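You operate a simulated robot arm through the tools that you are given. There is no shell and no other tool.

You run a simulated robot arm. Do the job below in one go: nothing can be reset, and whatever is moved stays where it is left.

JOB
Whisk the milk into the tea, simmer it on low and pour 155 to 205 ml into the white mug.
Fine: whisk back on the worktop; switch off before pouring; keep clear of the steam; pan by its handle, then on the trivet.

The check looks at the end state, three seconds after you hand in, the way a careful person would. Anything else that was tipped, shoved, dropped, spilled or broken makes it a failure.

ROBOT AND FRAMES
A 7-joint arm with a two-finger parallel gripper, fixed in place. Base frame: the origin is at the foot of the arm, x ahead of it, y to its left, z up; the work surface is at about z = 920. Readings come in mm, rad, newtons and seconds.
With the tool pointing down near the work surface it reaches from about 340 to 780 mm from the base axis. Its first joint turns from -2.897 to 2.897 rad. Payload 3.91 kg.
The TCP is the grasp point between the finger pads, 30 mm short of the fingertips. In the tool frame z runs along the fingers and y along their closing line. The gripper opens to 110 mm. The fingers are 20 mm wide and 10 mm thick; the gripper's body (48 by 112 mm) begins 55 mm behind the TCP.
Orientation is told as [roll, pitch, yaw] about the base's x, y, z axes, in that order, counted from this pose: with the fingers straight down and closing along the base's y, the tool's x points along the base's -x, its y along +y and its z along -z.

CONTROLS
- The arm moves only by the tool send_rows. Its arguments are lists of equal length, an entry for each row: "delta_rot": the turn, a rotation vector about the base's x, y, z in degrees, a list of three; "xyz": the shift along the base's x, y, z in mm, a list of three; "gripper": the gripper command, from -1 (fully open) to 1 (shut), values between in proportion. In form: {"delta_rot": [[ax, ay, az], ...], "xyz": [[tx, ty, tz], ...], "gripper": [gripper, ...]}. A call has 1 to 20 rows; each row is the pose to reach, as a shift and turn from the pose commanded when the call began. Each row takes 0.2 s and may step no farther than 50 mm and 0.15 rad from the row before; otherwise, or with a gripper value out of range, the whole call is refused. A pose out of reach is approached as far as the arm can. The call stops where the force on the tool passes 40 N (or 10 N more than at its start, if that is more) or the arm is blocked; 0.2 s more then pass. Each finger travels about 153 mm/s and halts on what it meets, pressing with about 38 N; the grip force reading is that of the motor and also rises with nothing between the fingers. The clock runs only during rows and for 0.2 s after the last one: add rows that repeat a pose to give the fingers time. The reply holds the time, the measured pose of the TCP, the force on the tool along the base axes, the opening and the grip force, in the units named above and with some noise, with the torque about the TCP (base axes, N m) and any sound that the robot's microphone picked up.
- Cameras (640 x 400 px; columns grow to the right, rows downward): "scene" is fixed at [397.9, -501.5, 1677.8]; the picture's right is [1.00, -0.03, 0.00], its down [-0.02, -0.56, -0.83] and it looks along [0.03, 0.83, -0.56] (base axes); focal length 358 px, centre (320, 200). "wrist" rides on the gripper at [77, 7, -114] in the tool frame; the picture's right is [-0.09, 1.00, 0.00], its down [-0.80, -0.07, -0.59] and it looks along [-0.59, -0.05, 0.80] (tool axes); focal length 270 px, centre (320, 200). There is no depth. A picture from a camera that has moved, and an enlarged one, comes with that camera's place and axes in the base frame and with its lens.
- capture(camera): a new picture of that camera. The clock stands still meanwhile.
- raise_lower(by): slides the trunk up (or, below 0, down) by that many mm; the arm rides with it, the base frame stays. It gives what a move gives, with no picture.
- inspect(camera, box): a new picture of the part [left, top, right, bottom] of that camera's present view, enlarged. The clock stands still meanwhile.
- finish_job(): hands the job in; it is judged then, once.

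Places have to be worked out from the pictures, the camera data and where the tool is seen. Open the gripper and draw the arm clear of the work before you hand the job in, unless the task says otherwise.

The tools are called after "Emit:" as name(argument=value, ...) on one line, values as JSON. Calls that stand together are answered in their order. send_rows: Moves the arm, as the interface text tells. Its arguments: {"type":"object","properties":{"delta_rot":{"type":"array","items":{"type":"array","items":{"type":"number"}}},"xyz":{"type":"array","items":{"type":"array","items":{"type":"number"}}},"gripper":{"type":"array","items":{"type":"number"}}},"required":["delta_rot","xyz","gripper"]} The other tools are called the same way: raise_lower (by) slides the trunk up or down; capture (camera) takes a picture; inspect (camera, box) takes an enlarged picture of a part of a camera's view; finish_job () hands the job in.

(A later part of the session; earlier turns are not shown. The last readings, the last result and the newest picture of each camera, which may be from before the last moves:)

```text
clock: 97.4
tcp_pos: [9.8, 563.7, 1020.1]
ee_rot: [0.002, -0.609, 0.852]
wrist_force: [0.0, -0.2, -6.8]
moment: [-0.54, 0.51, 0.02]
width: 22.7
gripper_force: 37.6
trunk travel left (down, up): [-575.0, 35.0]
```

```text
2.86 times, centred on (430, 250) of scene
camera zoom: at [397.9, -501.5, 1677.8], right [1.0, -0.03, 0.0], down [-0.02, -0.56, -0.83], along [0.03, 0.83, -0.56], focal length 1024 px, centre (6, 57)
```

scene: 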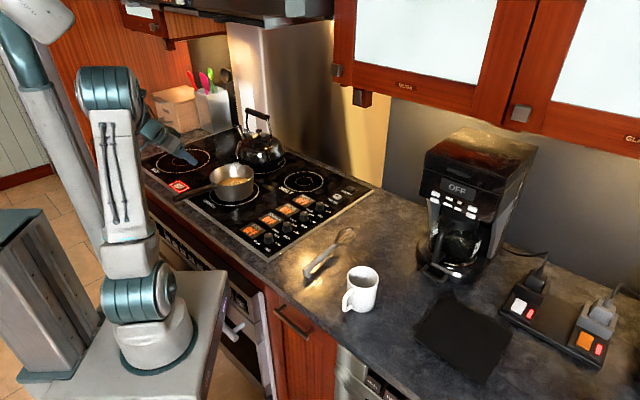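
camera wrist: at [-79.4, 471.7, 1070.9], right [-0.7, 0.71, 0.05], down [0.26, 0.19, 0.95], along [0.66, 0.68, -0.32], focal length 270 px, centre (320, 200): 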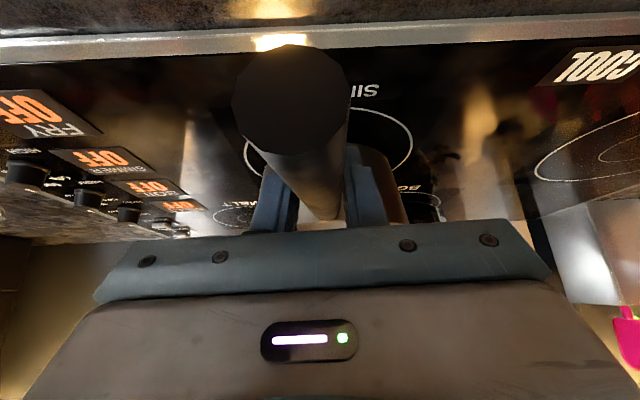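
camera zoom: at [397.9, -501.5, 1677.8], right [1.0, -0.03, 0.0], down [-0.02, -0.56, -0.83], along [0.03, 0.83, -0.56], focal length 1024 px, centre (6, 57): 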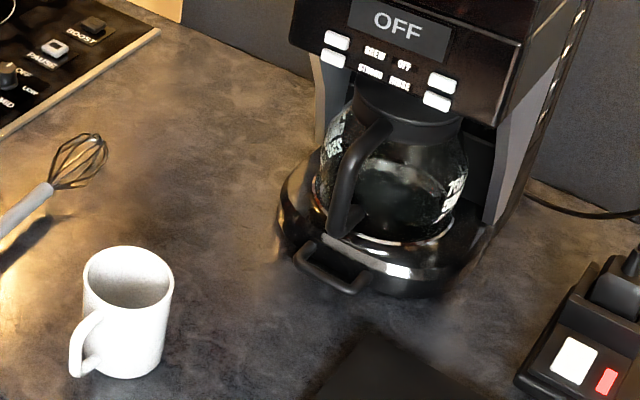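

The coffee maker's front parts are around x≥730, y≥204, so there is room for the pan beside the mug on that side. I raise the pan slowly and level to carrying height.

Emit:
send_rows(delta_rot=[[0, 0, 0], [0, 0, 0], [0, 0, 0], [0, 0, 0], [0, 0, 0], [0, 0, 0], [0, 0, 0], [0, 0, 0], [0, 0, 0], [0, 0, 0], [0, 0, 0]], xyz=[[0, 0, 5], [0, 0, 15], [0, 0, 30], [0, 0, 47], [0, 0, 65], [0, 0, 83], [0, 0, 100], [0, 0, 115], [0, 0, 125], [0, 0, 130], [0, 0, 130]], gripper=[1, 1, 1, 1, 1, 1, 1, 1, 1, 1, 1])

Emit:
capture(camera="scene")

Emit:
inspect(camera="scene", box=[140, 90, 290, 200])

```text
clock: 99.8
tcp_pos: [10.5, 565.8, 1151.5]
ee_rot: [0.003, -0.61, 0.852]
wrist_force: [-0.5, -0.1, -7.4]
moment: [-0.58, 0.54, 0.0]
width: 22.9
gripper_force: 38.6
trunk travel left (down, up): [-575.0, 35.0]
```

```text
taken
```

scene: 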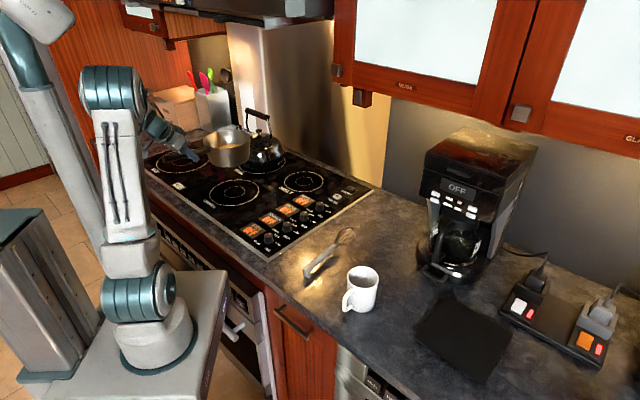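

```text
3.64 times, centred on (215, 145) of scene
camera zoom: at [397.9, -501.5, 1677.8], right [1.0, -0.03, 0.0], down [-0.02, -0.56, -0.83], along [0.03, 0.83, -0.56], focal length 1303 px, centre (702, 400)
```

zoom: 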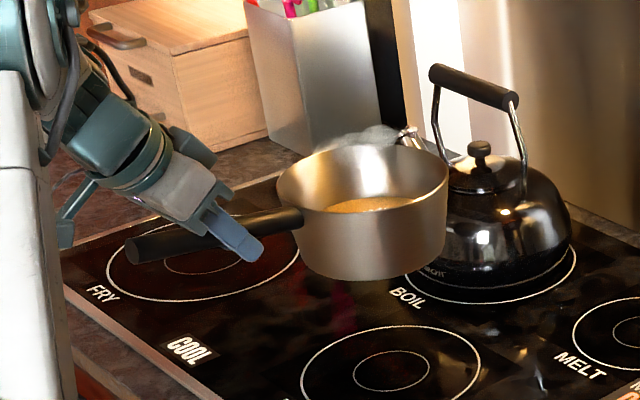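

The pan is level and steady at 7.4 N. I carry it slowly along an arc over the hob toward the worktop, turning the handle gradually with it.

Emit:
send_rows(delta_rot=[[0, 0, -1.4], [0, 0, -4.1], [0, 0, -7.9], [0, 0, -12.0], [0, 0, -16.2], [0, 0, -20.4], [0, 0, -24.6], [0, 0, -28.7], [0, 0, -32.9], [0, 0, -37.1], [0, 0, -41.2], [0, 0, -45.4], [0, 0, -48.5], [0, 0, -49.6], [0, 0, -49.6]], xyz=[[8.3, -0.1, 0], [24.1, -0.9, 0], [45.7, -2.6, 0], [69.6, -5.5, 0], [93.4, -9.4, 0], [117, -14.4, 0], [140.4, -20.3, 0], [163.5, -27.2, 0], [186.2, -35.1, 0], [208.6, -43.9, 0], [230.6, -53.7, 0], [252.2, -64.5, 0], [267, -72, 0], [273.4, -76.1, 0], [273.4, -76.1, 0]], gripper=[1, 1, 1, 1, 1, 1, 1, 1, 1, 1, 1, 1, 1, 1, 1])

Emit:
capture(camera="scene")

```text
clock: 103.0
tcp_pos: [282.6, 487.1, 1150.7]
ee_rot: [0.002, -0.608, -0.014]
wrist_force: [-0.3, -0.8, -7.8]
moment: [0.04, 0.74, -0.03]
width: 22.9
gripper_force: 37.6
trunk travel left (down, up): [-575.0, 35.0]
```

```text
taken
```

scene: 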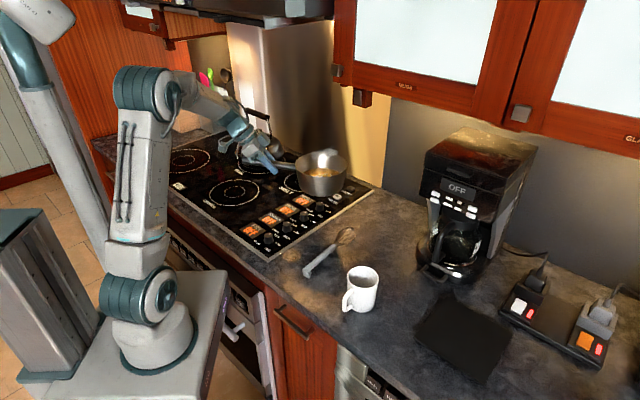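

The carry is smooth (moment 0.74 N·m, steady). I continue to a waiting spot beside the mug: TCP about (510,310), handle heading -50°, pan still level and high.

Emit:
send_rows(delta_rot=[[0, 0, -1.2], [0, 0, -4], [0, 0, -7.5], [0, 0, -11.1], [0, 0, -14.7], [0, 0, -18.3], [0, 0, -21.9], [0, 0, -25.5], [0, 0, -29.1], [0, 0, -32.7], [0, 0, -36.3], [0, 0, -39.9], [0, 0, -43.5], [0, 0, -46.8], [0, 0, -48.8], [0, 0, -49.2], [0, 0, -49.2]], xyz=[[5, -4, 0], [18, -14, 0], [34, -26, 0], [51, -40, 0], [68, -53, 0], [85, -66, 0], [102, -79, 0], [119, -92, 0], [136, -105.5, 0], [153, -119, 0], [170, -132, 0], [187, -145, 0], [203, -158, 0], [217, -169, 0], [225, -175, 0], [228, -177, 0], [228, -177, 0]], gripper=[1, 1, 1, 1, 1, 1, 1, 1, 1, 1, 1, 1, 1, 1, 1, 1, 1])

Emit:
capture(camera="scene")

Emit:
capture(camera="wrist")

```text
clock: 106.6
tcp_pos: [513.8, 311.5, 1150.6]
ee_rot: [0.003, -0.611, -0.872]
wrist_force: [-0.1, 0.0, -8.0]
moment: [0.59, 0.49, 0.01]
width: 22.7
gripper_force: 38.0
trunk travel left (down, up): [-575.0, 35.0]
```

```text
taken
```

scene: 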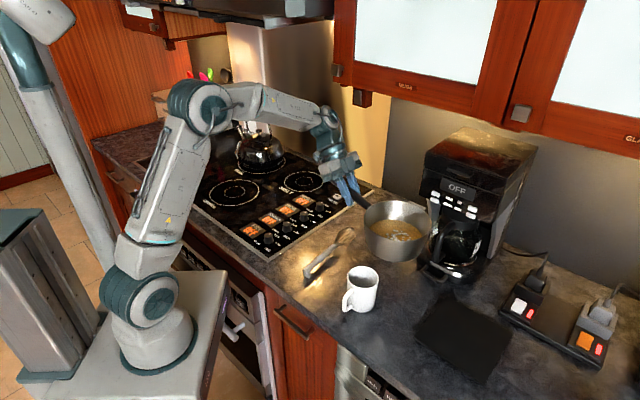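

```text
taken
camera wrist: at [434.9, 413.9, 1201.0], right [0.81, 0.59, 0.05], down [0.15, -0.29, 0.95], along [0.57, -0.76, -0.32], focal length 270 px, centre (320, 200)
```

wrist: 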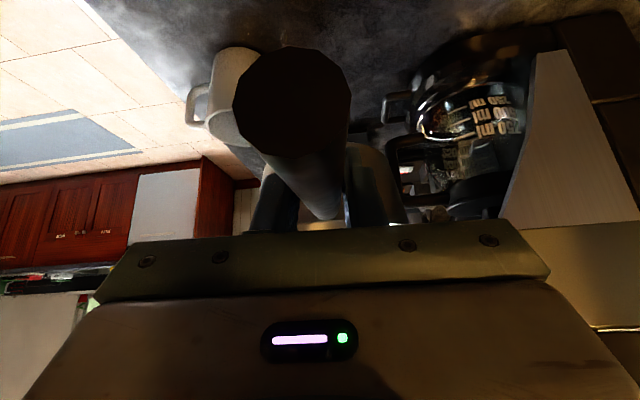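

The pan hangs beside the mug with clear space to the carafe. I zoom in to measure pan and mug relative to each other.

Emit:
inspect(camera="scene", box=[330, 180, 450, 320])

Emit:
inspect(camera="wrist", box=[170, 20, 330, 160])

```text
2.86 times, centred on (390, 250) of scene
camera zoom: at [397.9, -501.5, 1677.8], right [1.0, -0.03, 0.0], down [-0.02, -0.56, -0.83], along [0.03, 0.83, -0.56], focal length 1024 px, centre (120, 57)
```

zoom: 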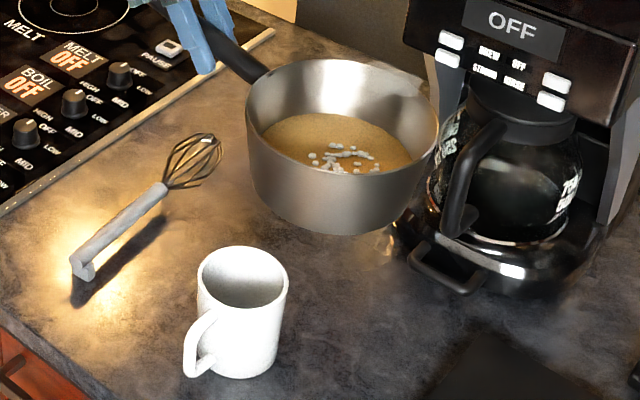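

```text
2.86 times, centred on (250, 90) of wrist
camera zoom: at [434.9, 413.9, 1201.0], right [0.81, 0.59, 0.05], down [0.15, -0.29, 0.95], along [0.57, -0.76, -0.32], focal length 772 px, centre (520, 514)
```

zoom: 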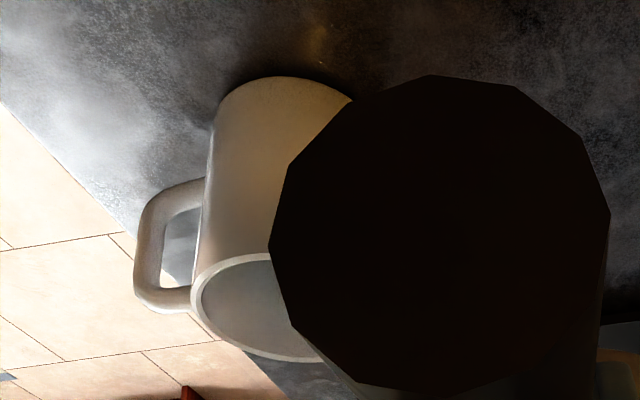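

I place the mug's centre at about (528,137), rim z≈1012. I bring the pan, still level, to the start of the pour beside it and take a weight reading.

Emit:
send_rows(delta_rot=[[0, 0, 0], [0, 0, 0], [0, 0, 0], [0, 0, 0], [0, 0, 0]], xyz=[[-3, -1, -8], [-7, -2.5, -18], [-11, -3.7, -28], [-11, -3.7, -33], [-11, -3.7, -33]], gripper=[1, 1, 1, 1, 1])

Emit:
send_rows(delta_rot=[[0, 0, 0]], xyz=[[0, 0, 0]], gripper=[1])

Emit:
send_rows(delta_rot=[[0, 0, 0]], xyz=[[0, 0, 0]], gripper=[1])

Emit:
send_rows(delta_rot=[[0, 0, 0]], xyz=[[0, 0, 0]], gripper=[1])

Emit:
send_rows(delta_rot=[[0, 0, 0]], xyz=[[0, 0, 0]], gripper=[1])

Emit:
inspect(camera="scene", box=[330, 180, 450, 320])

```text
clock: 107.8
tcp_pos: [502.3, 306.2, 1117.6]
ee_rot: [0.002, -0.611, -0.874]
wrist_force: [-0.9, -0.7, -7.1]
moment: [0.56, 0.51, -0.03]
width: 22.9
gripper_force: 37.4
trunk travel left (down, up): [-575.0, 35.0]
```

```text
clock: 108.2
tcp_pos: [503.4, 307.6, 1118.9]
ee_rot: [0.001, -0.611, -0.873]
wrist_force: [0.3, -0.1, -7.6]
moment: [0.58, 0.5, 0.02]
width: 22.8
gripper_force: 37.4
trunk travel left (down, up): [-575.0, 35.0]
```

```text
clock: 108.6
tcp_pos: [502.5, 307.3, 1119.0]
ee_rot: [0.002, -0.609, -0.873]
wrist_force: [-0.5, -0.4, -7.4]
moment: [0.59, 0.52, -0.03]
width: 22.7
gripper_force: 37.6
trunk travel left (down, up): [-575.0, 35.0]
```

```text
clock: 109.0
tcp_pos: [503.4, 307.9, 1118.6]
ee_rot: [0.001, -0.611, -0.873]
wrist_force: [0.3, 0.3, -8.3]
moment: [0.59, 0.52, -0.02]
width: 22.6
gripper_force: 37.8
trunk travel left (down, up): [-575.0, 35.0]
```

```text
clock: 109.4
tcp_pos: [501.5, 307.2, 1118.5]
ee_rot: [0.002, -0.611, -0.872]
wrist_force: [-0.3, -0.1, -6.4]
moment: [0.56, 0.47, 0.02]
width: 22.4
gripper_force: 38.5
trunk travel left (down, up): [-575.0, 35.0]
```

```text
2.86 times, centred on (390, 250) of scene
camera zoom: at [397.9, -501.5, 1677.8], right [1.0, -0.03, 0.0], down [-0.02, -0.56, -0.83], along [0.03, 0.83, -0.56], focal length 1024 px, centre (120, 57)
```

zoom: 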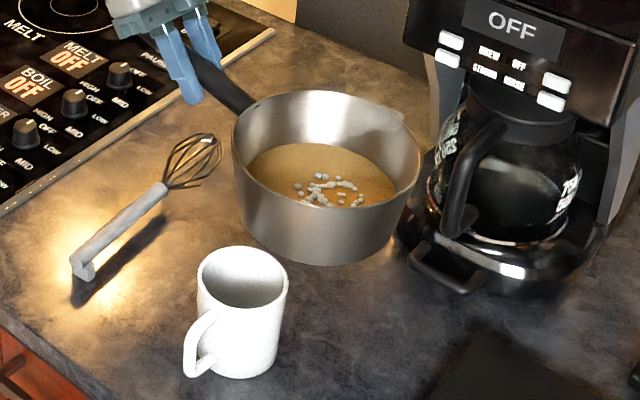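

Baseline readings average about 7.4 N and 0.765 N·m, and the picture confirms the lip is just short of the mug's centre. I tilt to 30° about the lip, before any tea should flow.

Emit:
send_rows(delta_rot=[[1.61, -1.92, 0], [4.5, -5.36, 0], [7.71, -9.19, 0], [10.28, -12.26, 0], [12.86, -15.32, 0], [15.43, -18.38, 0], [17.36, -20.68, 0], [19.28, -22.98, 0], [19.28, -22.98, 0], [19.28, -22.98, 0]], xyz=[[0, 0, 0.5], [-0.4, -0.3, 2], [-1.2, -1, 4], [-2.2, -1.9, 5.5], [-3.5, -3, 7], [-5.1, -4.3, 8], [-6.5, -5.4, 8], [-8, -6.7, 8], [-8, -6.7, 8], [-8, -6.7, 8]], gripper=[1, 1, 1, 1, 1, 1, 1, 1, 1, 1])

Emit:
inspect(camera="scene", box=[330, 180, 450, 320])

Emit:
capture(camera="scene")

```text
clock: 111.6
tcp_pos: [493.6, 300.9, 1125.0]
ee_rot: [0.617, -0.518, -1.21]
wrist_force: [-0.7, -0.1, -8.0]
moment: [0.53, 0.6, 0.0]
width: 22.6
gripper_force: 38.6
trunk travel left (down, up): [-575.0, 35.0]
```

```text
2.86 times, centred on (390, 250) of scene
camera zoom: at [397.9, -501.5, 1677.8], right [1.0, -0.03, 0.0], down [-0.02, -0.56, -0.83], along [0.03, 0.83, -0.56], focal length 1024 px, centre (120, 57)
```

zoom: 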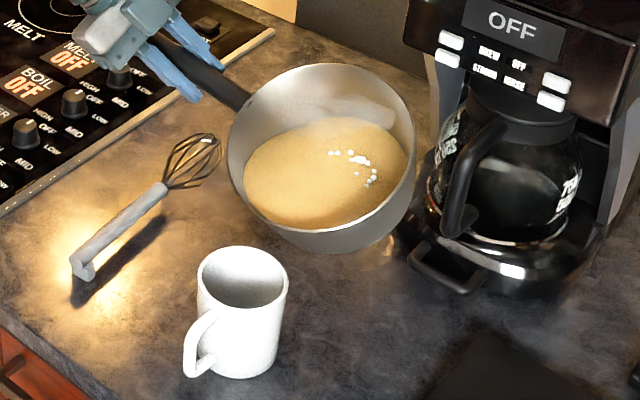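

```text
taken
```

scene: 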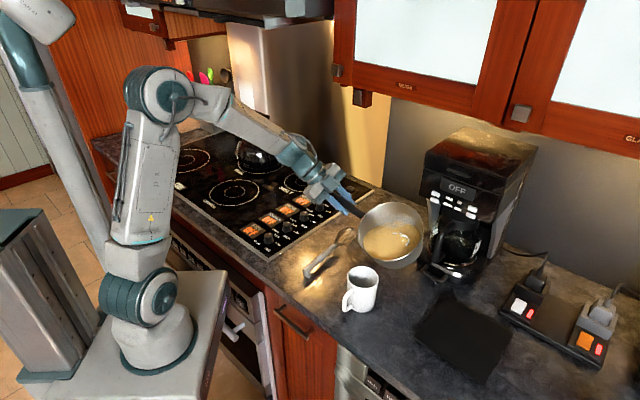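

The tea gathers toward the lip but has not reached it. I tilt on to 36° slowly and look again.

Emit:
send_rows(delta_rot=[[1.29, -1.53, 0], [2.57, -3.06, 0], [3.86, -4.6, 0], [3.86, -4.6, 0], [3.86, -4.6, 0]], xyz=[[-1.1, -0.9, -0.5], [-2.2, -1.8, -1.2], [-3.4, -2.9, -2], [-3.4, -2.9, -2], [-3.4, -2.9, -2]], gripper=[1, 1, 1, 1, 1])

Emit:
inspect(camera="scene", box=[345, 200, 425, 310])

```text
clock: 112.8
tcp_pos: [488.7, 297.9, 1125.0]
ee_rot: [0.728, -0.481, -1.262]
wrist_force: [-0.1, 0.4, -7.4]
moment: [0.48, 0.65, -0.02]
width: 22.7
gripper_force: 37.9
trunk travel left (down, up): [-575.0, 35.0]
```

```text
3.64 times, centred on (385, 255) of scene
camera zoom: at [397.9, -501.5, 1677.8], right [1.0, -0.03, 0.0], down [-0.02, -0.56, -0.83], along [0.03, 0.83, -0.56], focal length 1303 px, centre (84, 0)
```

zoom: 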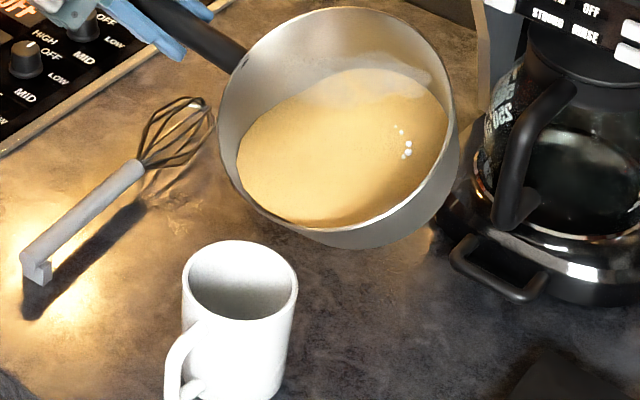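

The tea is now close to the lip, which stands right over the mug opening. I go on in 2° steps, looking for the first flow.

Emit:
send_rows(delta_rot=[[0.64, -0.77, 0], [1.29, -1.53, 0], [1.29, -1.53, 0], [1.29, -1.53, 0]], xyz=[[-0.7, -0.6, -0.6], [-1.4, -1.2, -1.3], [-1.4, -1.2, -1.3], [-1.4, -1.2, -1.3]], gripper=[1, 1, 1, 1])

Emit:
inspect(camera="scene", box=[345, 200, 425, 310])

```text
clock: 113.8
tcp_pos: [488.6, 296.0, 1122.6]
ee_rot: [0.763, -0.468, -1.28]
wrist_force: [0.7, 0.0, -7.7]
moment: [0.5, 0.64, -0.04]
width: 22.8
gripper_force: 38.2
trunk travel left (down, up): [-575.0, 35.0]
```

```text
3.64 times, centred on (385, 255) of scene
camera zoom: at [397.9, -501.5, 1677.8], right [1.0, -0.03, 0.0], down [-0.02, -0.56, -0.83], along [0.03, 0.83, -0.56], focal length 1303 px, centre (84, 0)
```

zoom: 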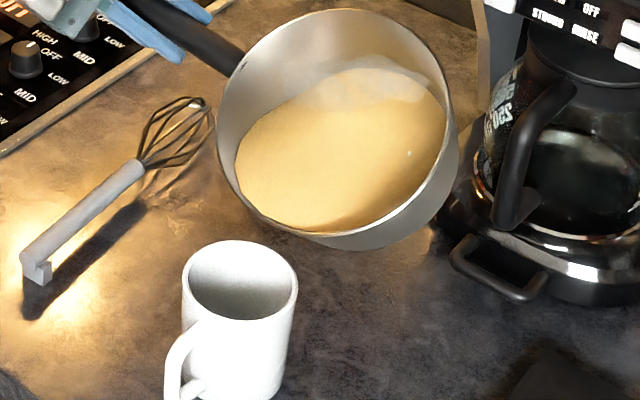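

No flow yet at 38°. I tilt a further 2°.

Emit:
send_rows(delta_rot=[[0.64, -0.77, 0], [1.29, -1.53, 0], [1.29, -1.53, 0], [1.29, -1.53, 0]], xyz=[[-0.7, -0.6, -0.4], [-1.4, -1.2, -0.8], [-1.4, -1.2, -0.8], [-1.4, -1.2, -0.8]], gripper=[1, 1, 1, 1])

Emit:
inspect(camera="scene", box=[345, 200, 425, 310])

```text
clock: 114.8
tcp_pos: [487.7, 294.6, 1121.9]
ee_rot: [0.799, -0.456, -1.295]
wrist_force: [0.6, -0.4, -7.5]
moment: [0.48, 0.61, 0.02]
width: 22.6
gripper_force: 37.6
trunk travel left (down, up): [-575.0, 35.0]
```

```text
3.64 times, centred on (385, 255) of scene
camera zoom: at [397.9, -501.5, 1677.8], right [1.0, -0.03, 0.0], down [-0.02, -0.56, -0.83], along [0.03, 0.83, -0.56], focal length 1303 px, centre (84, 0)
```

zoom: 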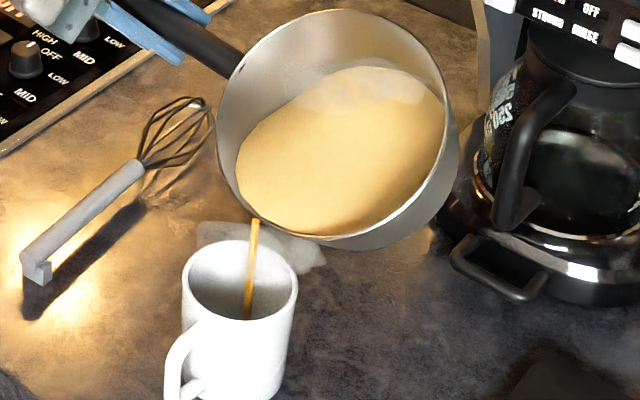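

A thin stream falls cleanly into the mug. I tilt another 2° and hold, following the moment as a weight gauge.

Emit:
send_rows(delta_rot=[[0.64, -0.77, 0], [1.29, -1.53, 0], [1.29, -1.53, 0], [1.29, -1.53, 0], [1.29, -1.53, 0], [1.29, -1.53, 0]], xyz=[[-0.7, -0.6, 0], [-1.4, -1.2, 0], [-1.4, -1.2, 0], [-1.4, -1.2, 0], [-1.4, -1.2, 0], [-1.4, -1.2, 0]], gripper=[1, 1, 1, 1, 1, 1])

Emit:
inspect(camera="scene", box=[345, 200, 425, 310])

```text
clock: 116.2
tcp_pos: [486.6, 294.6, 1122.1]
ee_rot: [0.835, -0.439, -1.311]
wrist_force: [0.1, -0.9, -6.4]
moment: [0.44, 0.55, 0.01]
width: 23.0
gripper_force: 38.3
trunk travel left (down, up): [-575.0, 35.0]
```

```text
3.64 times, centred on (385, 255) of scene
camera zoom: at [397.9, -501.5, 1677.8], right [1.0, -0.03, 0.0], down [-0.02, -0.56, -0.83], along [0.03, 0.83, -0.56], focal length 1303 px, centre (84, 0)
```

zoom: 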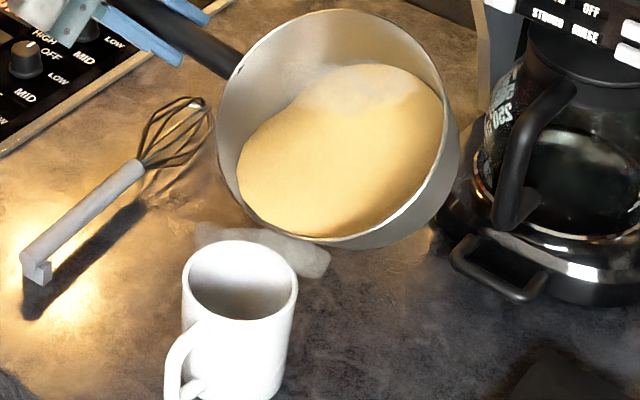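

The stream stopped at this tilt and the moment fell to about 0.69. I take two extra readings before the next step.

Emit:
send_rows(delta_rot=[[0, 0, 0]], xyz=[[0, 0, 0]], gripper=[1])

Emit:
send_rows(delta_rot=[[0, 0, 0]], xyz=[[0, 0, 0]], gripper=[1])

Emit:
send_rows(delta_rot=[[0, 0, 0]], xyz=[[0, 0, 0]], gripper=[1])

Emit:
send_rows(delta_rot=[[0, 0, 0]], xyz=[[0, 0, 0]], gripper=[1])

```text
clock: 116.6
tcp_pos: [486.8, 292.0, 1122.1]
ee_rot: [0.836, -0.438, -1.311]
wrist_force: [-0.6, 0.5, -6.9]
moment: [0.45, 0.59, -0.01]
width: 22.7
gripper_force: 38.1
trunk travel left (down, up): [-575.0, 35.0]
```

```text
clock: 117.0
tcp_pos: [486.2, 293.7, 1121.8]
ee_rot: [0.833, -0.439, -1.311]
wrist_force: [-0.8, -0.5, -7.2]
moment: [0.46, 0.59, 0.0]
width: 22.6
gripper_force: 37.3
trunk travel left (down, up): [-575.0, 35.0]
```

```text
clock: 117.4
tcp_pos: [485.5, 293.6, 1122.5]
ee_rot: [0.834, -0.44, -1.311]
wrist_force: [-0.4, 0.0, -6.6]
moment: [0.44, 0.58, 0.04]
width: 22.8
gripper_force: 37.6
trunk travel left (down, up): [-575.0, 35.0]
```

```text
clock: 117.8
tcp_pos: [485.1, 294.0, 1121.8]
ee_rot: [0.834, -0.438, -1.31]
wrist_force: [-1.6, 0.1, -8.2]
moment: [0.47, 0.58, 0.01]
width: 22.7
gripper_force: 37.9
trunk travel left (down, up): [-575.0, 35.0]
```

Averaged, the moment is down from about 0.772 to 0.718, i.e. roughly 37 ml poured. I tilt 4° more in two stages.

Emit:
send_rows(delta_rot=[[0.64, -0.77, 0], [1.29, -1.53, 0], [1.29, -1.53, 0], [1.29, -1.53, 0], [1.93, -2.3, 0], [2.57, -3.06, 0], [2.57, -3.06, 0], [2.57, -3.06, 0]], xyz=[[-0.7, -0.6, -0.3], [-1.4, -1.2, -0.6], [-1.4, -1.2, -0.6], [-1.4, -1.2, -0.6], [-2.2, -1.8, -1], [-2.9, -2.5, -1.5], [-2.9, -2.5, -1.5], [-2.9, -2.5, -1.5]], gripper=[1, 1, 1, 1, 1, 1, 1, 1])

Emit:
inspect(camera="scene", box=[345, 200, 425, 310])

Emit:
send_rows(delta_rot=[[0, 0, 0], [0, 0, 0], [0, 0, 0]], xyz=[[0, 0, 0], [0, 0, 0], [0, 0, 0]], gripper=[1, 1, 1])

Emit:
send_rows(delta_rot=[[0, 0, 0]], xyz=[[0, 0, 0]], gripper=[1])

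Emit:
send_rows(delta_rot=[[0, 0, 0]], xyz=[[0, 0, 0]], gripper=[1])

Emit:
inspect(camera="scene", box=[345, 200, 425, 310])

```text
clock: 119.6
tcp_pos: [483.0, 292.3, 1122.2]
ee_rot: [0.904, -0.408, -1.339]
wrist_force: [-0.2, 0.0, -7.8]
moment: [0.39, 0.55, 0.01]
width: 22.6
gripper_force: 38.2
trunk travel left (down, up): [-575.0, 35.0]
```

```text
3.64 times, centred on (385, 255) of scene
camera zoom: at [397.9, -501.5, 1677.8], right [1.0, -0.03, 0.0], down [-0.02, -0.56, -0.83], along [0.03, 0.83, -0.56], focal length 1303 px, centre (84, 0)
```

zoom: 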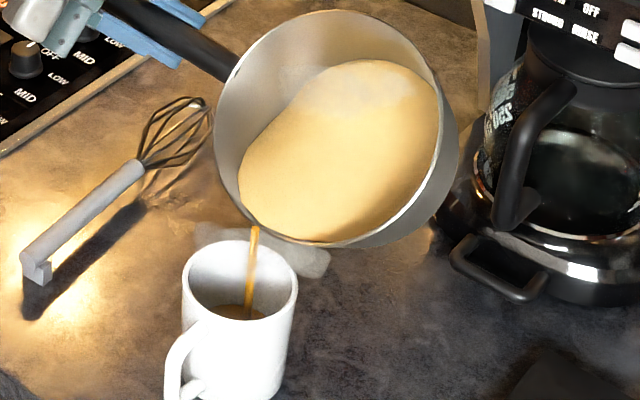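

```text
clock: 120.4
tcp_pos: [483.3, 292.1, 1120.2]
ee_rot: [0.901, -0.408, -1.339]
wrist_force: [0.2, 0.1, -6.6]
moment: [0.41, 0.56, 0.02]
width: 22.8
gripper_force: 38.0
trunk travel left (down, up): [-575.0, 35.0]
```

```text
clock: 120.8
tcp_pos: [482.9, 290.8, 1119.9]
ee_rot: [0.902, -0.408, -1.338]
wrist_force: [-0.3, 0.4, -6.2]
moment: [0.38, 0.58, 0.0]
width: 22.7
gripper_force: 38.3
trunk travel left (down, up): [-575.0, 35.0]
```

```text
clock: 121.2
tcp_pos: [482.8, 292.0, 1121.2]
ee_rot: [0.902, -0.41, -1.339]
wrist_force: [-0.7, -0.2, -6.0]
moment: [0.41, 0.56, 0.0]
width: 22.8
gripper_force: 37.7
trunk travel left (down, up): [-575.0, 35.0]
```

```text
3.64 times, centred on (385, 255) of scene
camera zoom: at [397.9, -501.5, 1677.8], right [1.0, -0.03, 0.0], down [-0.02, -0.56, -0.83], along [0.03, 0.83, -0.56], focal length 1303 px, centre (84, 0)
```

zoom: 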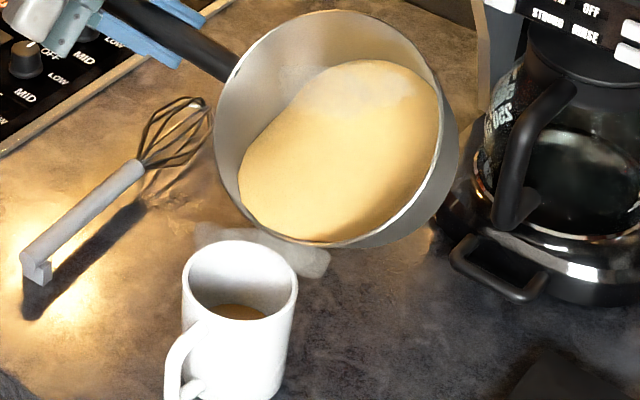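

Averaging gives about 0.668 N·m, roughly 72 ml, and the tea level shows in the mug. I tilt 3° more and hold.

Emit:
send_rows(delta_rot=[[0.64, -0.77, 0], [1.29, -1.53, 0], [1.93, -2.3, 0], [1.93, -2.3, 0], [1.93, -2.3, 0], [1.93, -2.3, 0], [1.93, -2.3, 0], [1.93, -2.3, 0]], xyz=[[-0.8, -0.7, -0.3], [-1.6, -1.3, -0.6], [-2.4, -2, -1], [-2.4, -2, -1], [-2.4, -2, -1], [-2.4, -2, -1], [-2.4, -2, -1], [-2.4, -2, -1]], gripper=[1, 1, 1, 1, 1, 1, 1, 1])

Emit:
send_rows(delta_rot=[[0, 0, 0]], xyz=[[0, 0, 0]], gripper=[1])

Emit:
send_rows(delta_rot=[[0, 0, 0]], xyz=[[0, 0, 0]], gripper=[1])

Emit:
send_rows(delta_rot=[[0, 0, 0]], xyz=[[0, 0, 0]], gripper=[1])

Emit:
inspect(camera="scene", box=[345, 200, 425, 310])

```text
clock: 123.0
tcp_pos: [479.7, 289.3, 1119.3]
ee_rot: [0.953, -0.387, -1.358]
wrist_force: [0.3, 0.0, -6.2]
moment: [0.39, 0.54, 0.0]
width: 22.5
gripper_force: 38.4
trunk travel left (down, up): [-575.0, 35.0]
```

```text
clock: 123.4
tcp_pos: [480.8, 288.4, 1119.8]
ee_rot: [0.953, -0.386, -1.358]
wrist_force: [0.0, 1.0, -6.1]
moment: [0.39, 0.56, 0.0]
width: 22.7
gripper_force: 37.9
trunk travel left (down, up): [-575.0, 35.0]
```

```text
clock: 123.8
tcp_pos: [480.1, 289.8, 1120.9]
ee_rot: [0.954, -0.385, -1.359]
wrist_force: [-1.0, 0.3, -6.4]
moment: [0.39, 0.56, -0.02]
width: 22.6
gripper_force: 37.1
trunk travel left (down, up): [-575.0, 35.0]
```

```text
clock: 124.2
tcp_pos: [480.0, 289.7, 1120.0]
ee_rot: [0.954, -0.387, -1.359]
wrist_force: [-0.4, 0.0, -5.8]
moment: [0.38, 0.5, 0.01]
width: 22.8
gripper_force: 38.0
trunk travel left (down, up): [-575.0, 35.0]
```

```text
3.64 times, centred on (385, 255) of scene
camera zoom: at [397.9, -501.5, 1677.8], right [1.0, -0.03, 0.0], down [-0.02, -0.56, -0.83], along [0.03, 0.83, -0.56], focal length 1303 px, centre (84, 0)
```

zoom: 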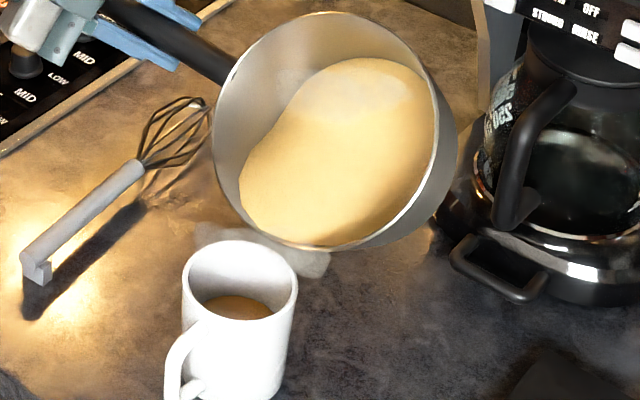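

The force and moment gauges disagree a little, so I zoom in on the mug to judge its level directly.

Emit:
inspect(camera="scene", box=[340, 258, 390, 314])

```text
7.14 times, centred on (365, 286) of scene
camera zoom: at [397.9, -501.5, 1677.8], right [1.0, -0.03, 0.0], down [-0.02, -0.56, -0.83], along [0.03, 0.83, -0.56], focal length 2560 px, centre (-1, -414)
```

zoom: 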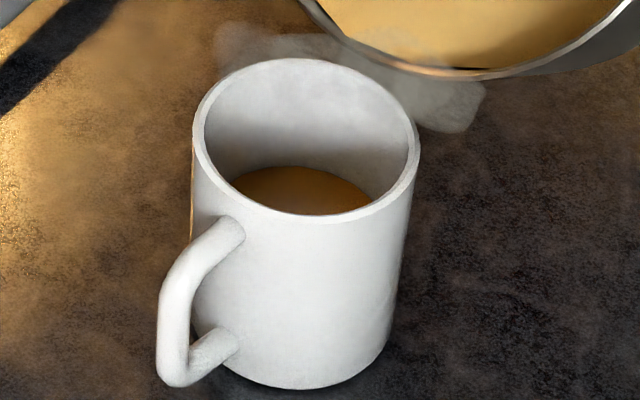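

In the zoom, the rim is at z≈1007 and the tea's far edge at z≈955, i.e. about 30 mm deep, so I judge some 110–120 ml poured. I tilt 2.5° more and hold.

Emit:
send_rows(delta_rot=[[0.64, -0.77, 0], [1.29, -1.53, 0], [1.61, -1.92, 0], [1.61, -1.92, 0], [1.61, -1.92, 0], [1.61, -1.92, 0], [1.61, -1.92, 0], [1.61, -1.92, 0]], xyz=[[-0.8, -0.7, 0], [-1.7, -1.4, 0], [-2.1, -1.8, 0], [-2.1, -1.8, 0], [-2.1, -1.8, 0], [-2.1, -1.8, 0], [-2.1, -1.8, 0], [-2.1, -1.8, 0]], gripper=[1, 1, 1, 1, 1, 1, 1, 1])

Emit:
send_rows(delta_rot=[[0, 0, 0]], xyz=[[0, 0, 0]], gripper=[1])

Emit:
send_rows(delta_rot=[[0, 0, 0]], xyz=[[0, 0, 0]], gripper=[1])

Emit:
send_rows(delta_rot=[[0, 0, 0]], xyz=[[0, 0, 0]], gripper=[1])

Emit:
inspect(camera="scene", box=[340, 258, 390, 314])

Emit:
capture(camera="scene")

```text
clock: 126.0
tcp_pos: [479.3, 289.5, 1120.0]
ee_rot: [0.997, -0.364, -1.372]
wrist_force: [-0.1, -0.2, -6.3]
moment: [0.31, 0.53, -0.03]
width: 22.7
gripper_force: 37.8
trunk travel left (down, up): [-575.0, 35.0]
```

```text
clock: 126.4
tcp_pos: [477.1, 288.5, 1120.0]
ee_rot: [0.993, -0.365, -1.374]
wrist_force: [-0.3, -0.8, -5.0]
moment: [0.37, 0.51, 0.02]
width: 22.8
gripper_force: 38.4
trunk travel left (down, up): [-575.0, 35.0]
```

```text
clock: 126.8
tcp_pos: [478.1, 288.2, 1120.8]
ee_rot: [0.995, -0.367, -1.373]
wrist_force: [-0.1, -1.8, -5.6]
moment: [0.34, 0.52, 0.0]
width: 22.8
gripper_force: 37.6
trunk travel left (down, up): [-575.0, 35.0]
```

```text
clock: 127.2
tcp_pos: [477.8, 287.6, 1120.5]
ee_rot: [0.996, -0.364, -1.374]
wrist_force: [-0.5, 0.7, -5.7]
moment: [0.38, 0.52, 0.01]
width: 23.0
gripper_force: 37.6
trunk travel left (down, up): [-575.0, 35.0]
```

```text
7.14 times, centred on (365, 286) of scene
camera zoom: at [397.9, -501.5, 1677.8], right [1.0, -0.03, 0.0], down [-0.02, -0.56, -0.83], along [0.03, 0.83, -0.56], focal length 2560 px, centre (-1, -414)
```

zoom: 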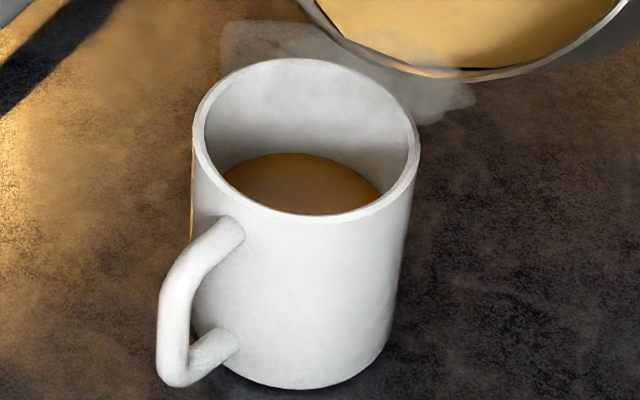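

```text
taken
```

scene: 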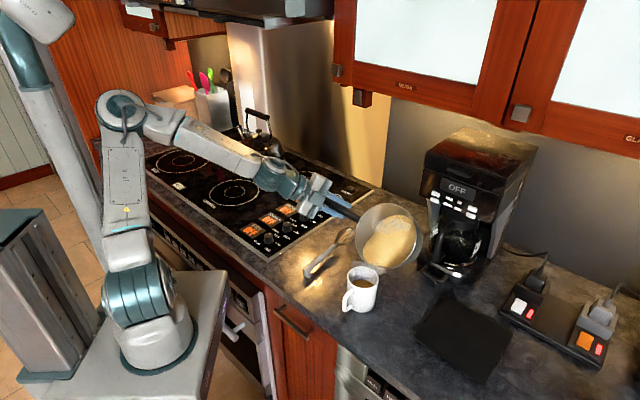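

Visually the tea is about 37 mm deep (≈150 ml), while the moment suggests about 123 ml. I take more samples to settle the amount before the last step.

Emit:
send_rows(delta_rot=[[0, 0, 0]], xyz=[[0, 0, 0]], gripper=[1])

Emit:
send_rows(delta_rot=[[0, 0, 0]], xyz=[[0, 0, 0]], gripper=[1])

Emit:
send_rows(delta_rot=[[0, 0, 0]], xyz=[[0, 0, 0]], gripper=[1])

Emit:
send_rows(delta_rot=[[0, 0, 0]], xyz=[[0, 0, 0]], gripper=[1])

Emit:
send_rows(delta_rot=[[0, 0, 0]], xyz=[[0, 0, 0]], gripper=[1])

Emit:
send_rows(delta_rot=[[0, 0, 0]], xyz=[[0, 0, 0]], gripper=[1])

Emit:
inspect(camera="scene", box=[330, 180, 450, 320])

```text
clock: 127.6
tcp_pos: [478.6, 288.7, 1121.6]
ee_rot: [0.994, -0.367, -1.373]
wrist_force: [-0.3, -0.5, -6.4]
moment: [0.38, 0.5, -0.01]
width: 22.6
gripper_force: 38.2
trunk travel left (down, up): [-575.0, 35.0]
```

```text
clock: 128.0
tcp_pos: [478.3, 288.6, 1119.7]
ee_rot: [0.994, -0.365, -1.373]
wrist_force: [-0.4, -0.8, -5.6]
moment: [0.32, 0.53, 0.0]
width: 22.7
gripper_force: 38.6
trunk travel left (down, up): [-575.0, 35.0]
```

```text
clock: 128.4
tcp_pos: [478.1, 288.1, 1122.0]
ee_rot: [0.995, -0.365, -1.373]
wrist_force: [-0.5, -0.4, -6.4]
moment: [0.37, 0.51, 0.02]
width: 22.6
gripper_force: 38.3
trunk travel left (down, up): [-575.0, 35.0]
```

```text
clock: 128.8
tcp_pos: [477.9, 287.4, 1119.6]
ee_rot: [0.994, -0.365, -1.374]
wrist_force: [0.6, -0.2, -6.4]
moment: [0.38, 0.54, -0.03]
width: 22.7
gripper_force: 37.9
trunk travel left (down, up): [-575.0, 35.0]
```

```text
clock: 129.2
tcp_pos: [477.9, 287.6, 1120.2]
ee_rot: [0.995, -0.365, -1.373]
wrist_force: [-0.7, 0.0, -6.8]
moment: [0.35, 0.55, 0.0]
width: 22.8
gripper_force: 37.7
trunk travel left (down, up): [-575.0, 35.0]
```

```text
clock: 129.6
tcp_pos: [477.2, 287.4, 1119.0]
ee_rot: [0.995, -0.365, -1.372]
wrist_force: [0.2, 0.3, -6.6]
moment: [0.29, 0.53, 0.0]
width: 22.4
gripper_force: 38.2
trunk travel left (down, up): [-575.0, 35.0]
```

```text
2.86 times, centred on (390, 250) of scene
camera zoom: at [397.9, -501.5, 1677.8], right [1.0, -0.03, 0.0], down [-0.02, -0.56, -0.83], along [0.03, 0.83, -0.56], focal length 1024 px, centre (120, 57)
```

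zoom: 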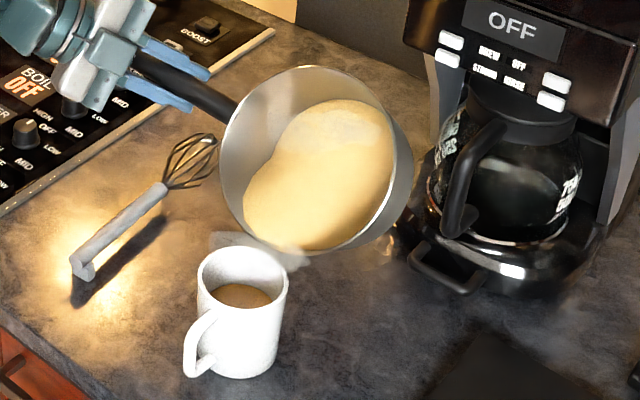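

Increments agree between gauge and picture (about 12 ml per degree), and I judge 126–150 ml in the mug. Another 3.5° should add about 41 ml, landing in the middle of the range.

Emit:
send_rows(delta_rot=[[0.64, -0.77, 0], [1.29, -1.53, 0], [1.93, -2.3, 0], [2.25, -2.68, 0], [2.25, -2.68, 0], [2.25, -2.68, 0], [2.25, -2.68, 0], [2.25, -2.68, 0], [2.25, -2.68, 0]], xyz=[[-0.9, -0.7, 0], [-1.7, -1.4, 0], [-2.6, -2.2, -0.3], [-3.1, -2.6, -0.5], [-3.1, -2.6, -0.5], [-3.1, -2.6, -0.5], [-3.1, -2.6, -0.5], [-3.1, -2.6, -0.5], [-3.1, -2.6, -0.5]], gripper=[1, 1, 1, 1, 1, 1, 1, 1, 1])

Emit:
inspect(camera="scene", box=[340, 258, 390, 314])

Emit:
send_rows(delta_rot=[[0, 0, 0], [0, 0, 0]], xyz=[[0, 0, 0], [0, 0, 0]], gripper=[1, 1])

Emit:
inspect(camera="scene", box=[340, 258, 390, 314])

```text
clock: 131.6
tcp_pos: [474.3, 284.4, 1119.9]
ee_rot: [1.052, -0.334, -1.391]
wrist_force: [-0.5, -0.6, -6.0]
moment: [0.33, 0.52, -0.02]
width: 22.8
gripper_force: 38.3
trunk travel left (down, up): [-575.0, 35.0]
```

```text
7.14 times, centred on (365, 286) of scene
camera zoom: at [397.9, -501.5, 1677.8], right [1.0, -0.03, 0.0], down [-0.02, -0.56, -0.83], along [0.03, 0.83, -0.56], focal length 2560 px, centre (-1, -414)
```

zoom: 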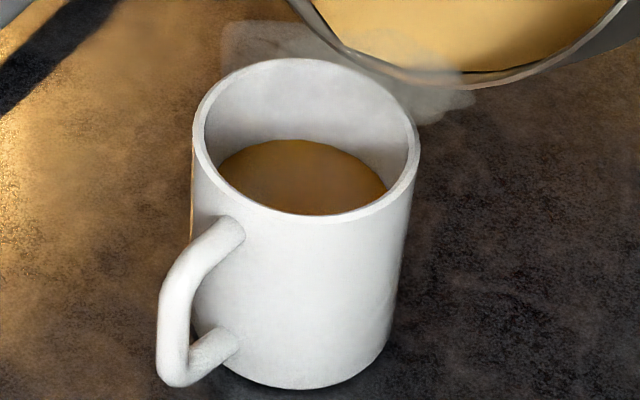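

```text
clock: 132.2
tcp_pos: [473.6, 284.8, 1120.2]
ee_rot: [1.052, -0.335, -1.392]
wrist_force: [0.9, -0.1, -4.8]
moment: [0.31, 0.51, 0.01]
width: 22.2
gripper_force: 38.1
trunk travel left (down, up): [-575.0, 35.0]
```

```text
7.14 times, centred on (365, 286) of scene
camera zoom: at [397.9, -501.5, 1677.8], right [1.0, -0.03, 0.0], down [-0.02, -0.56, -0.83], along [0.03, 0.83, -0.56], focal length 2560 px, centre (-1, -414)
```

zoom: 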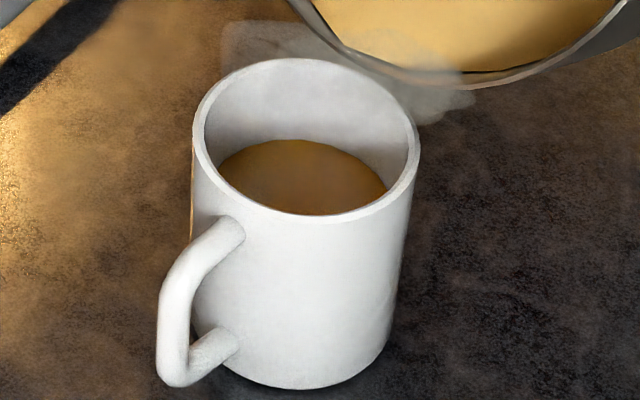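

The level rose to z≈968–969, about 44 mm deep (≈165–180 ml by sight). I take more readings here to cross-check before levelling the pan.

Emit:
send_rows(delta_rot=[[0, 0, 0]], xyz=[[0, 0, 0]], gripper=[1])

Emit:
send_rows(delta_rot=[[0, 0, 0]], xyz=[[0, 0, 0]], gripper=[1])

Emit:
send_rows(delta_rot=[[0, 0, 0]], xyz=[[0, 0, 0]], gripper=[1])

Emit:
send_rows(delta_rot=[[0, 0, 0]], xyz=[[0, 0, 0]], gripper=[1])

Emit:
send_rows(delta_rot=[[0, 0, 0]], xyz=[[0, 0, 0]], gripper=[1])

Emit:
send_rows(delta_rot=[[0, 0, 0]], xyz=[[0, 0, 0]], gripper=[1])

Emit:
send_rows(delta_rot=[[0, 0, 0]], xyz=[[0, 0, 0]], gripper=[1])

Emit:
send_rows(delta_rot=[[0, 0, 0]], xyz=[[0, 0, 0]], gripper=[1])

```text
clock: 132.6
tcp_pos: [475.9, 284.7, 1120.0]
ee_rot: [1.049, -0.335, -1.393]
wrist_force: [0.3, -0.4, -5.4]
moment: [0.36, 0.48, 0.0]
width: 22.7
gripper_force: 38.3
trunk travel left (down, up): [-575.0, 35.0]
```

```text
clock: 133.0
tcp_pos: [475.1, 285.5, 1120.6]
ee_rot: [1.051, -0.336, -1.392]
wrist_force: [0.6, 0.6, -6.0]
moment: [0.37, 0.52, -0.01]
width: 22.7
gripper_force: 38.2
trunk travel left (down, up): [-575.0, 35.0]
```

```text
clock: 133.4
tcp_pos: [475.0, 284.6, 1120.3]
ee_rot: [1.051, -0.335, -1.394]
wrist_force: [-0.7, 0.0, -7.1]
moment: [0.32, 0.54, 0.01]
width: 22.7
gripper_force: 37.6
trunk travel left (down, up): [-575.0, 35.0]
```

```text
clock: 133.8
tcp_pos: [474.6, 284.7, 1119.6]
ee_rot: [1.051, -0.334, -1.393]
wrist_force: [0.3, -0.7, -5.2]
moment: [0.34, 0.47, 0.03]
width: 22.6
gripper_force: 38.1
trunk travel left (down, up): [-575.0, 35.0]
```

```text
clock: 134.2
tcp_pos: [474.9, 284.5, 1120.1]
ee_rot: [1.051, -0.335, -1.392]
wrist_force: [-0.2, 0.7, -5.5]
moment: [0.36, 0.49, 0.03]
width: 22.6
gripper_force: 38.3
trunk travel left (down, up): [-575.0, 35.0]
```

```text
clock: 134.6
tcp_pos: [473.7, 286.4, 1119.5]
ee_rot: [1.05, -0.336, -1.393]
wrist_force: [0.0, -0.3, -5.8]
moment: [0.35, 0.51, 0.0]
width: 22.8
gripper_force: 38.2
trunk travel left (down, up): [-575.0, 35.0]
```

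```text
clock: 135.0
tcp_pos: [475.5, 285.2, 1119.5]
ee_rot: [1.052, -0.334, -1.393]
wrist_force: [0.2, 0.1, -6.8]
moment: [0.35, 0.5, -0.05]
width: 22.5
gripper_force: 38.6
trunk travel left (down, up): [-575.0, 35.0]
```

```text
clock: 135.4
tcp_pos: [475.0, 285.2, 1120.4]
ee_rot: [1.05, -0.335, -1.393]
wrist_force: [0.5, -0.8, -5.3]
moment: [0.34, 0.5, 0.0]
width: 22.7
gripper_force: 38.1
trunk travel left (down, up): [-575.0, 35.0]
```

Force suggests ≈180 ml, the picture ≈178 ml, the moment somewhat less. One more degree adds about 8 ml and centres me in the range; then I look again.

Emit:
send_rows(delta_rot=[[0.32, -0.38, 0], [0.64, -0.77, 0], [0.64, -0.77, 0], [0.64, -0.77, 0], [0.64, -0.77, 0], [0.64, -0.77, 0], [0.64, -0.77, 0]], xyz=[[-0.5, -0.4, 0], [-0.9, -0.8, 0], [-0.9, -0.8, 0], [-0.9, -0.8, 0], [-0.9, -0.8, 0], [-0.9, -0.8, 0], [-0.9, -0.8, 0]], gripper=[1, 1, 1, 1, 1, 1, 1])

Emit:
inspect(camera="scene", box=[340, 258, 390, 314])

```text
clock: 137.0
tcp_pos: [473.5, 284.9, 1119.3]
ee_rot: [1.067, -0.327, -1.398]
wrist_force: [-0.9, 1.0, -5.6]
moment: [0.33, 0.53, 0.01]
width: 22.6
gripper_force: 38.1
trunk travel left (down, up): [-575.0, 35.0]
```

```text
7.14 times, centred on (365, 286) of scene
camera zoom: at [397.9, -501.5, 1677.8], right [1.0, -0.03, 0.0], down [-0.02, -0.56, -0.83], along [0.03, 0.83, -0.56], focal length 2560 px, centre (-1, -414)
```

zoom: 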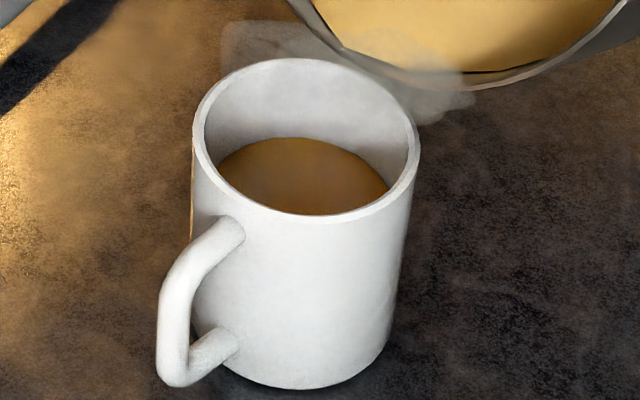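

The level rose about 1 mm more, to roughly 180 ml. I now roll the pan back to level, keeping its lip clear of the mug.

Emit:
send_rows(delta_rot=[[-2.57, 3.06, 0], [-5.14, 6.13, 0], [-7.71, 9.19, 0], [-10.28, 12.26, 0], [-12.86, 15.32, 0], [-15.43, 18.38, 0], [-18.0, 21.45, 0], [-20.57, 24.51, 0], [-23.14, 27.58, 0], [-26.35, 31.41, 0], [-29.57, 35.24, 0], [-32.78, 39.07, 0], [-36.0, 42.9, 0], [-36.0, 42.9, 0]], xyz=[[3.5, 3, 1], [6.8, 5.7, 2], [10, 8.4, 3], [12.8, 10.7, 4], [15.5, 13, 5], [17.9, 15, 6], [20.1, 16.8, 7], [21.9, 18.4, 8], [23.5, 19.7, 8], [25.1, 21.1, 8], [26.2, 22, 8], [26.9, 22.6, 8], [27, 22.7, 8], [27, 22.7, 8]], gripper=[1, 1, 1, 1, 1, 1, 1, 1, 1, 1, 1, 1, 1, 1])

Emit:
capture(camera="scene")

Emit:
inspect(camera="scene", box=[330, 180, 450, 320])

```text
clock: 140.0
tcp_pos: [501.0, 305.4, 1126.9]
ee_rot: [0.001, -0.611, -0.871]
wrist_force: [0.2, 0.2, -5.4]
moment: [0.46, 0.35, 0.02]
width: 22.9
gripper_force: 38.3
trunk travel left (down, up): [-575.0, 35.0]
```

```text
taken
```

scene: 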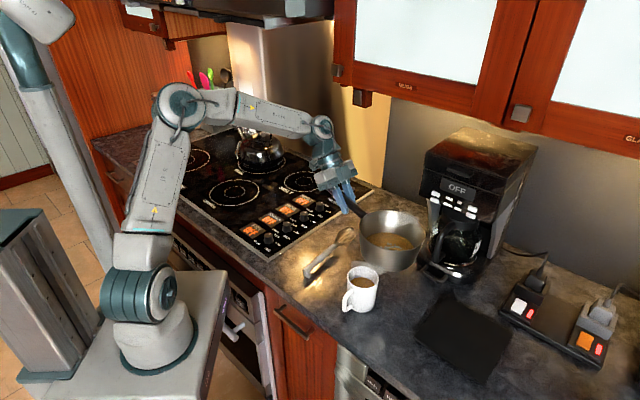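

```text
2.86 times, centred on (390, 250) of scene
camera zoom: at [397.9, -501.5, 1677.8], right [1.0, -0.03, 0.0], down [-0.02, -0.56, -0.83], along [0.03, 0.83, -0.56], focal length 1024 px, centre (120, 57)
```

zoom: 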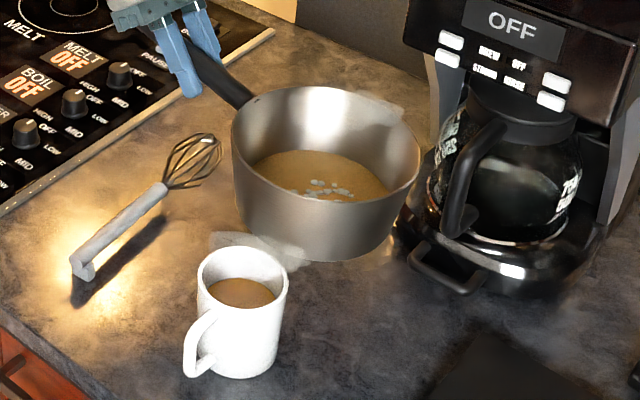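

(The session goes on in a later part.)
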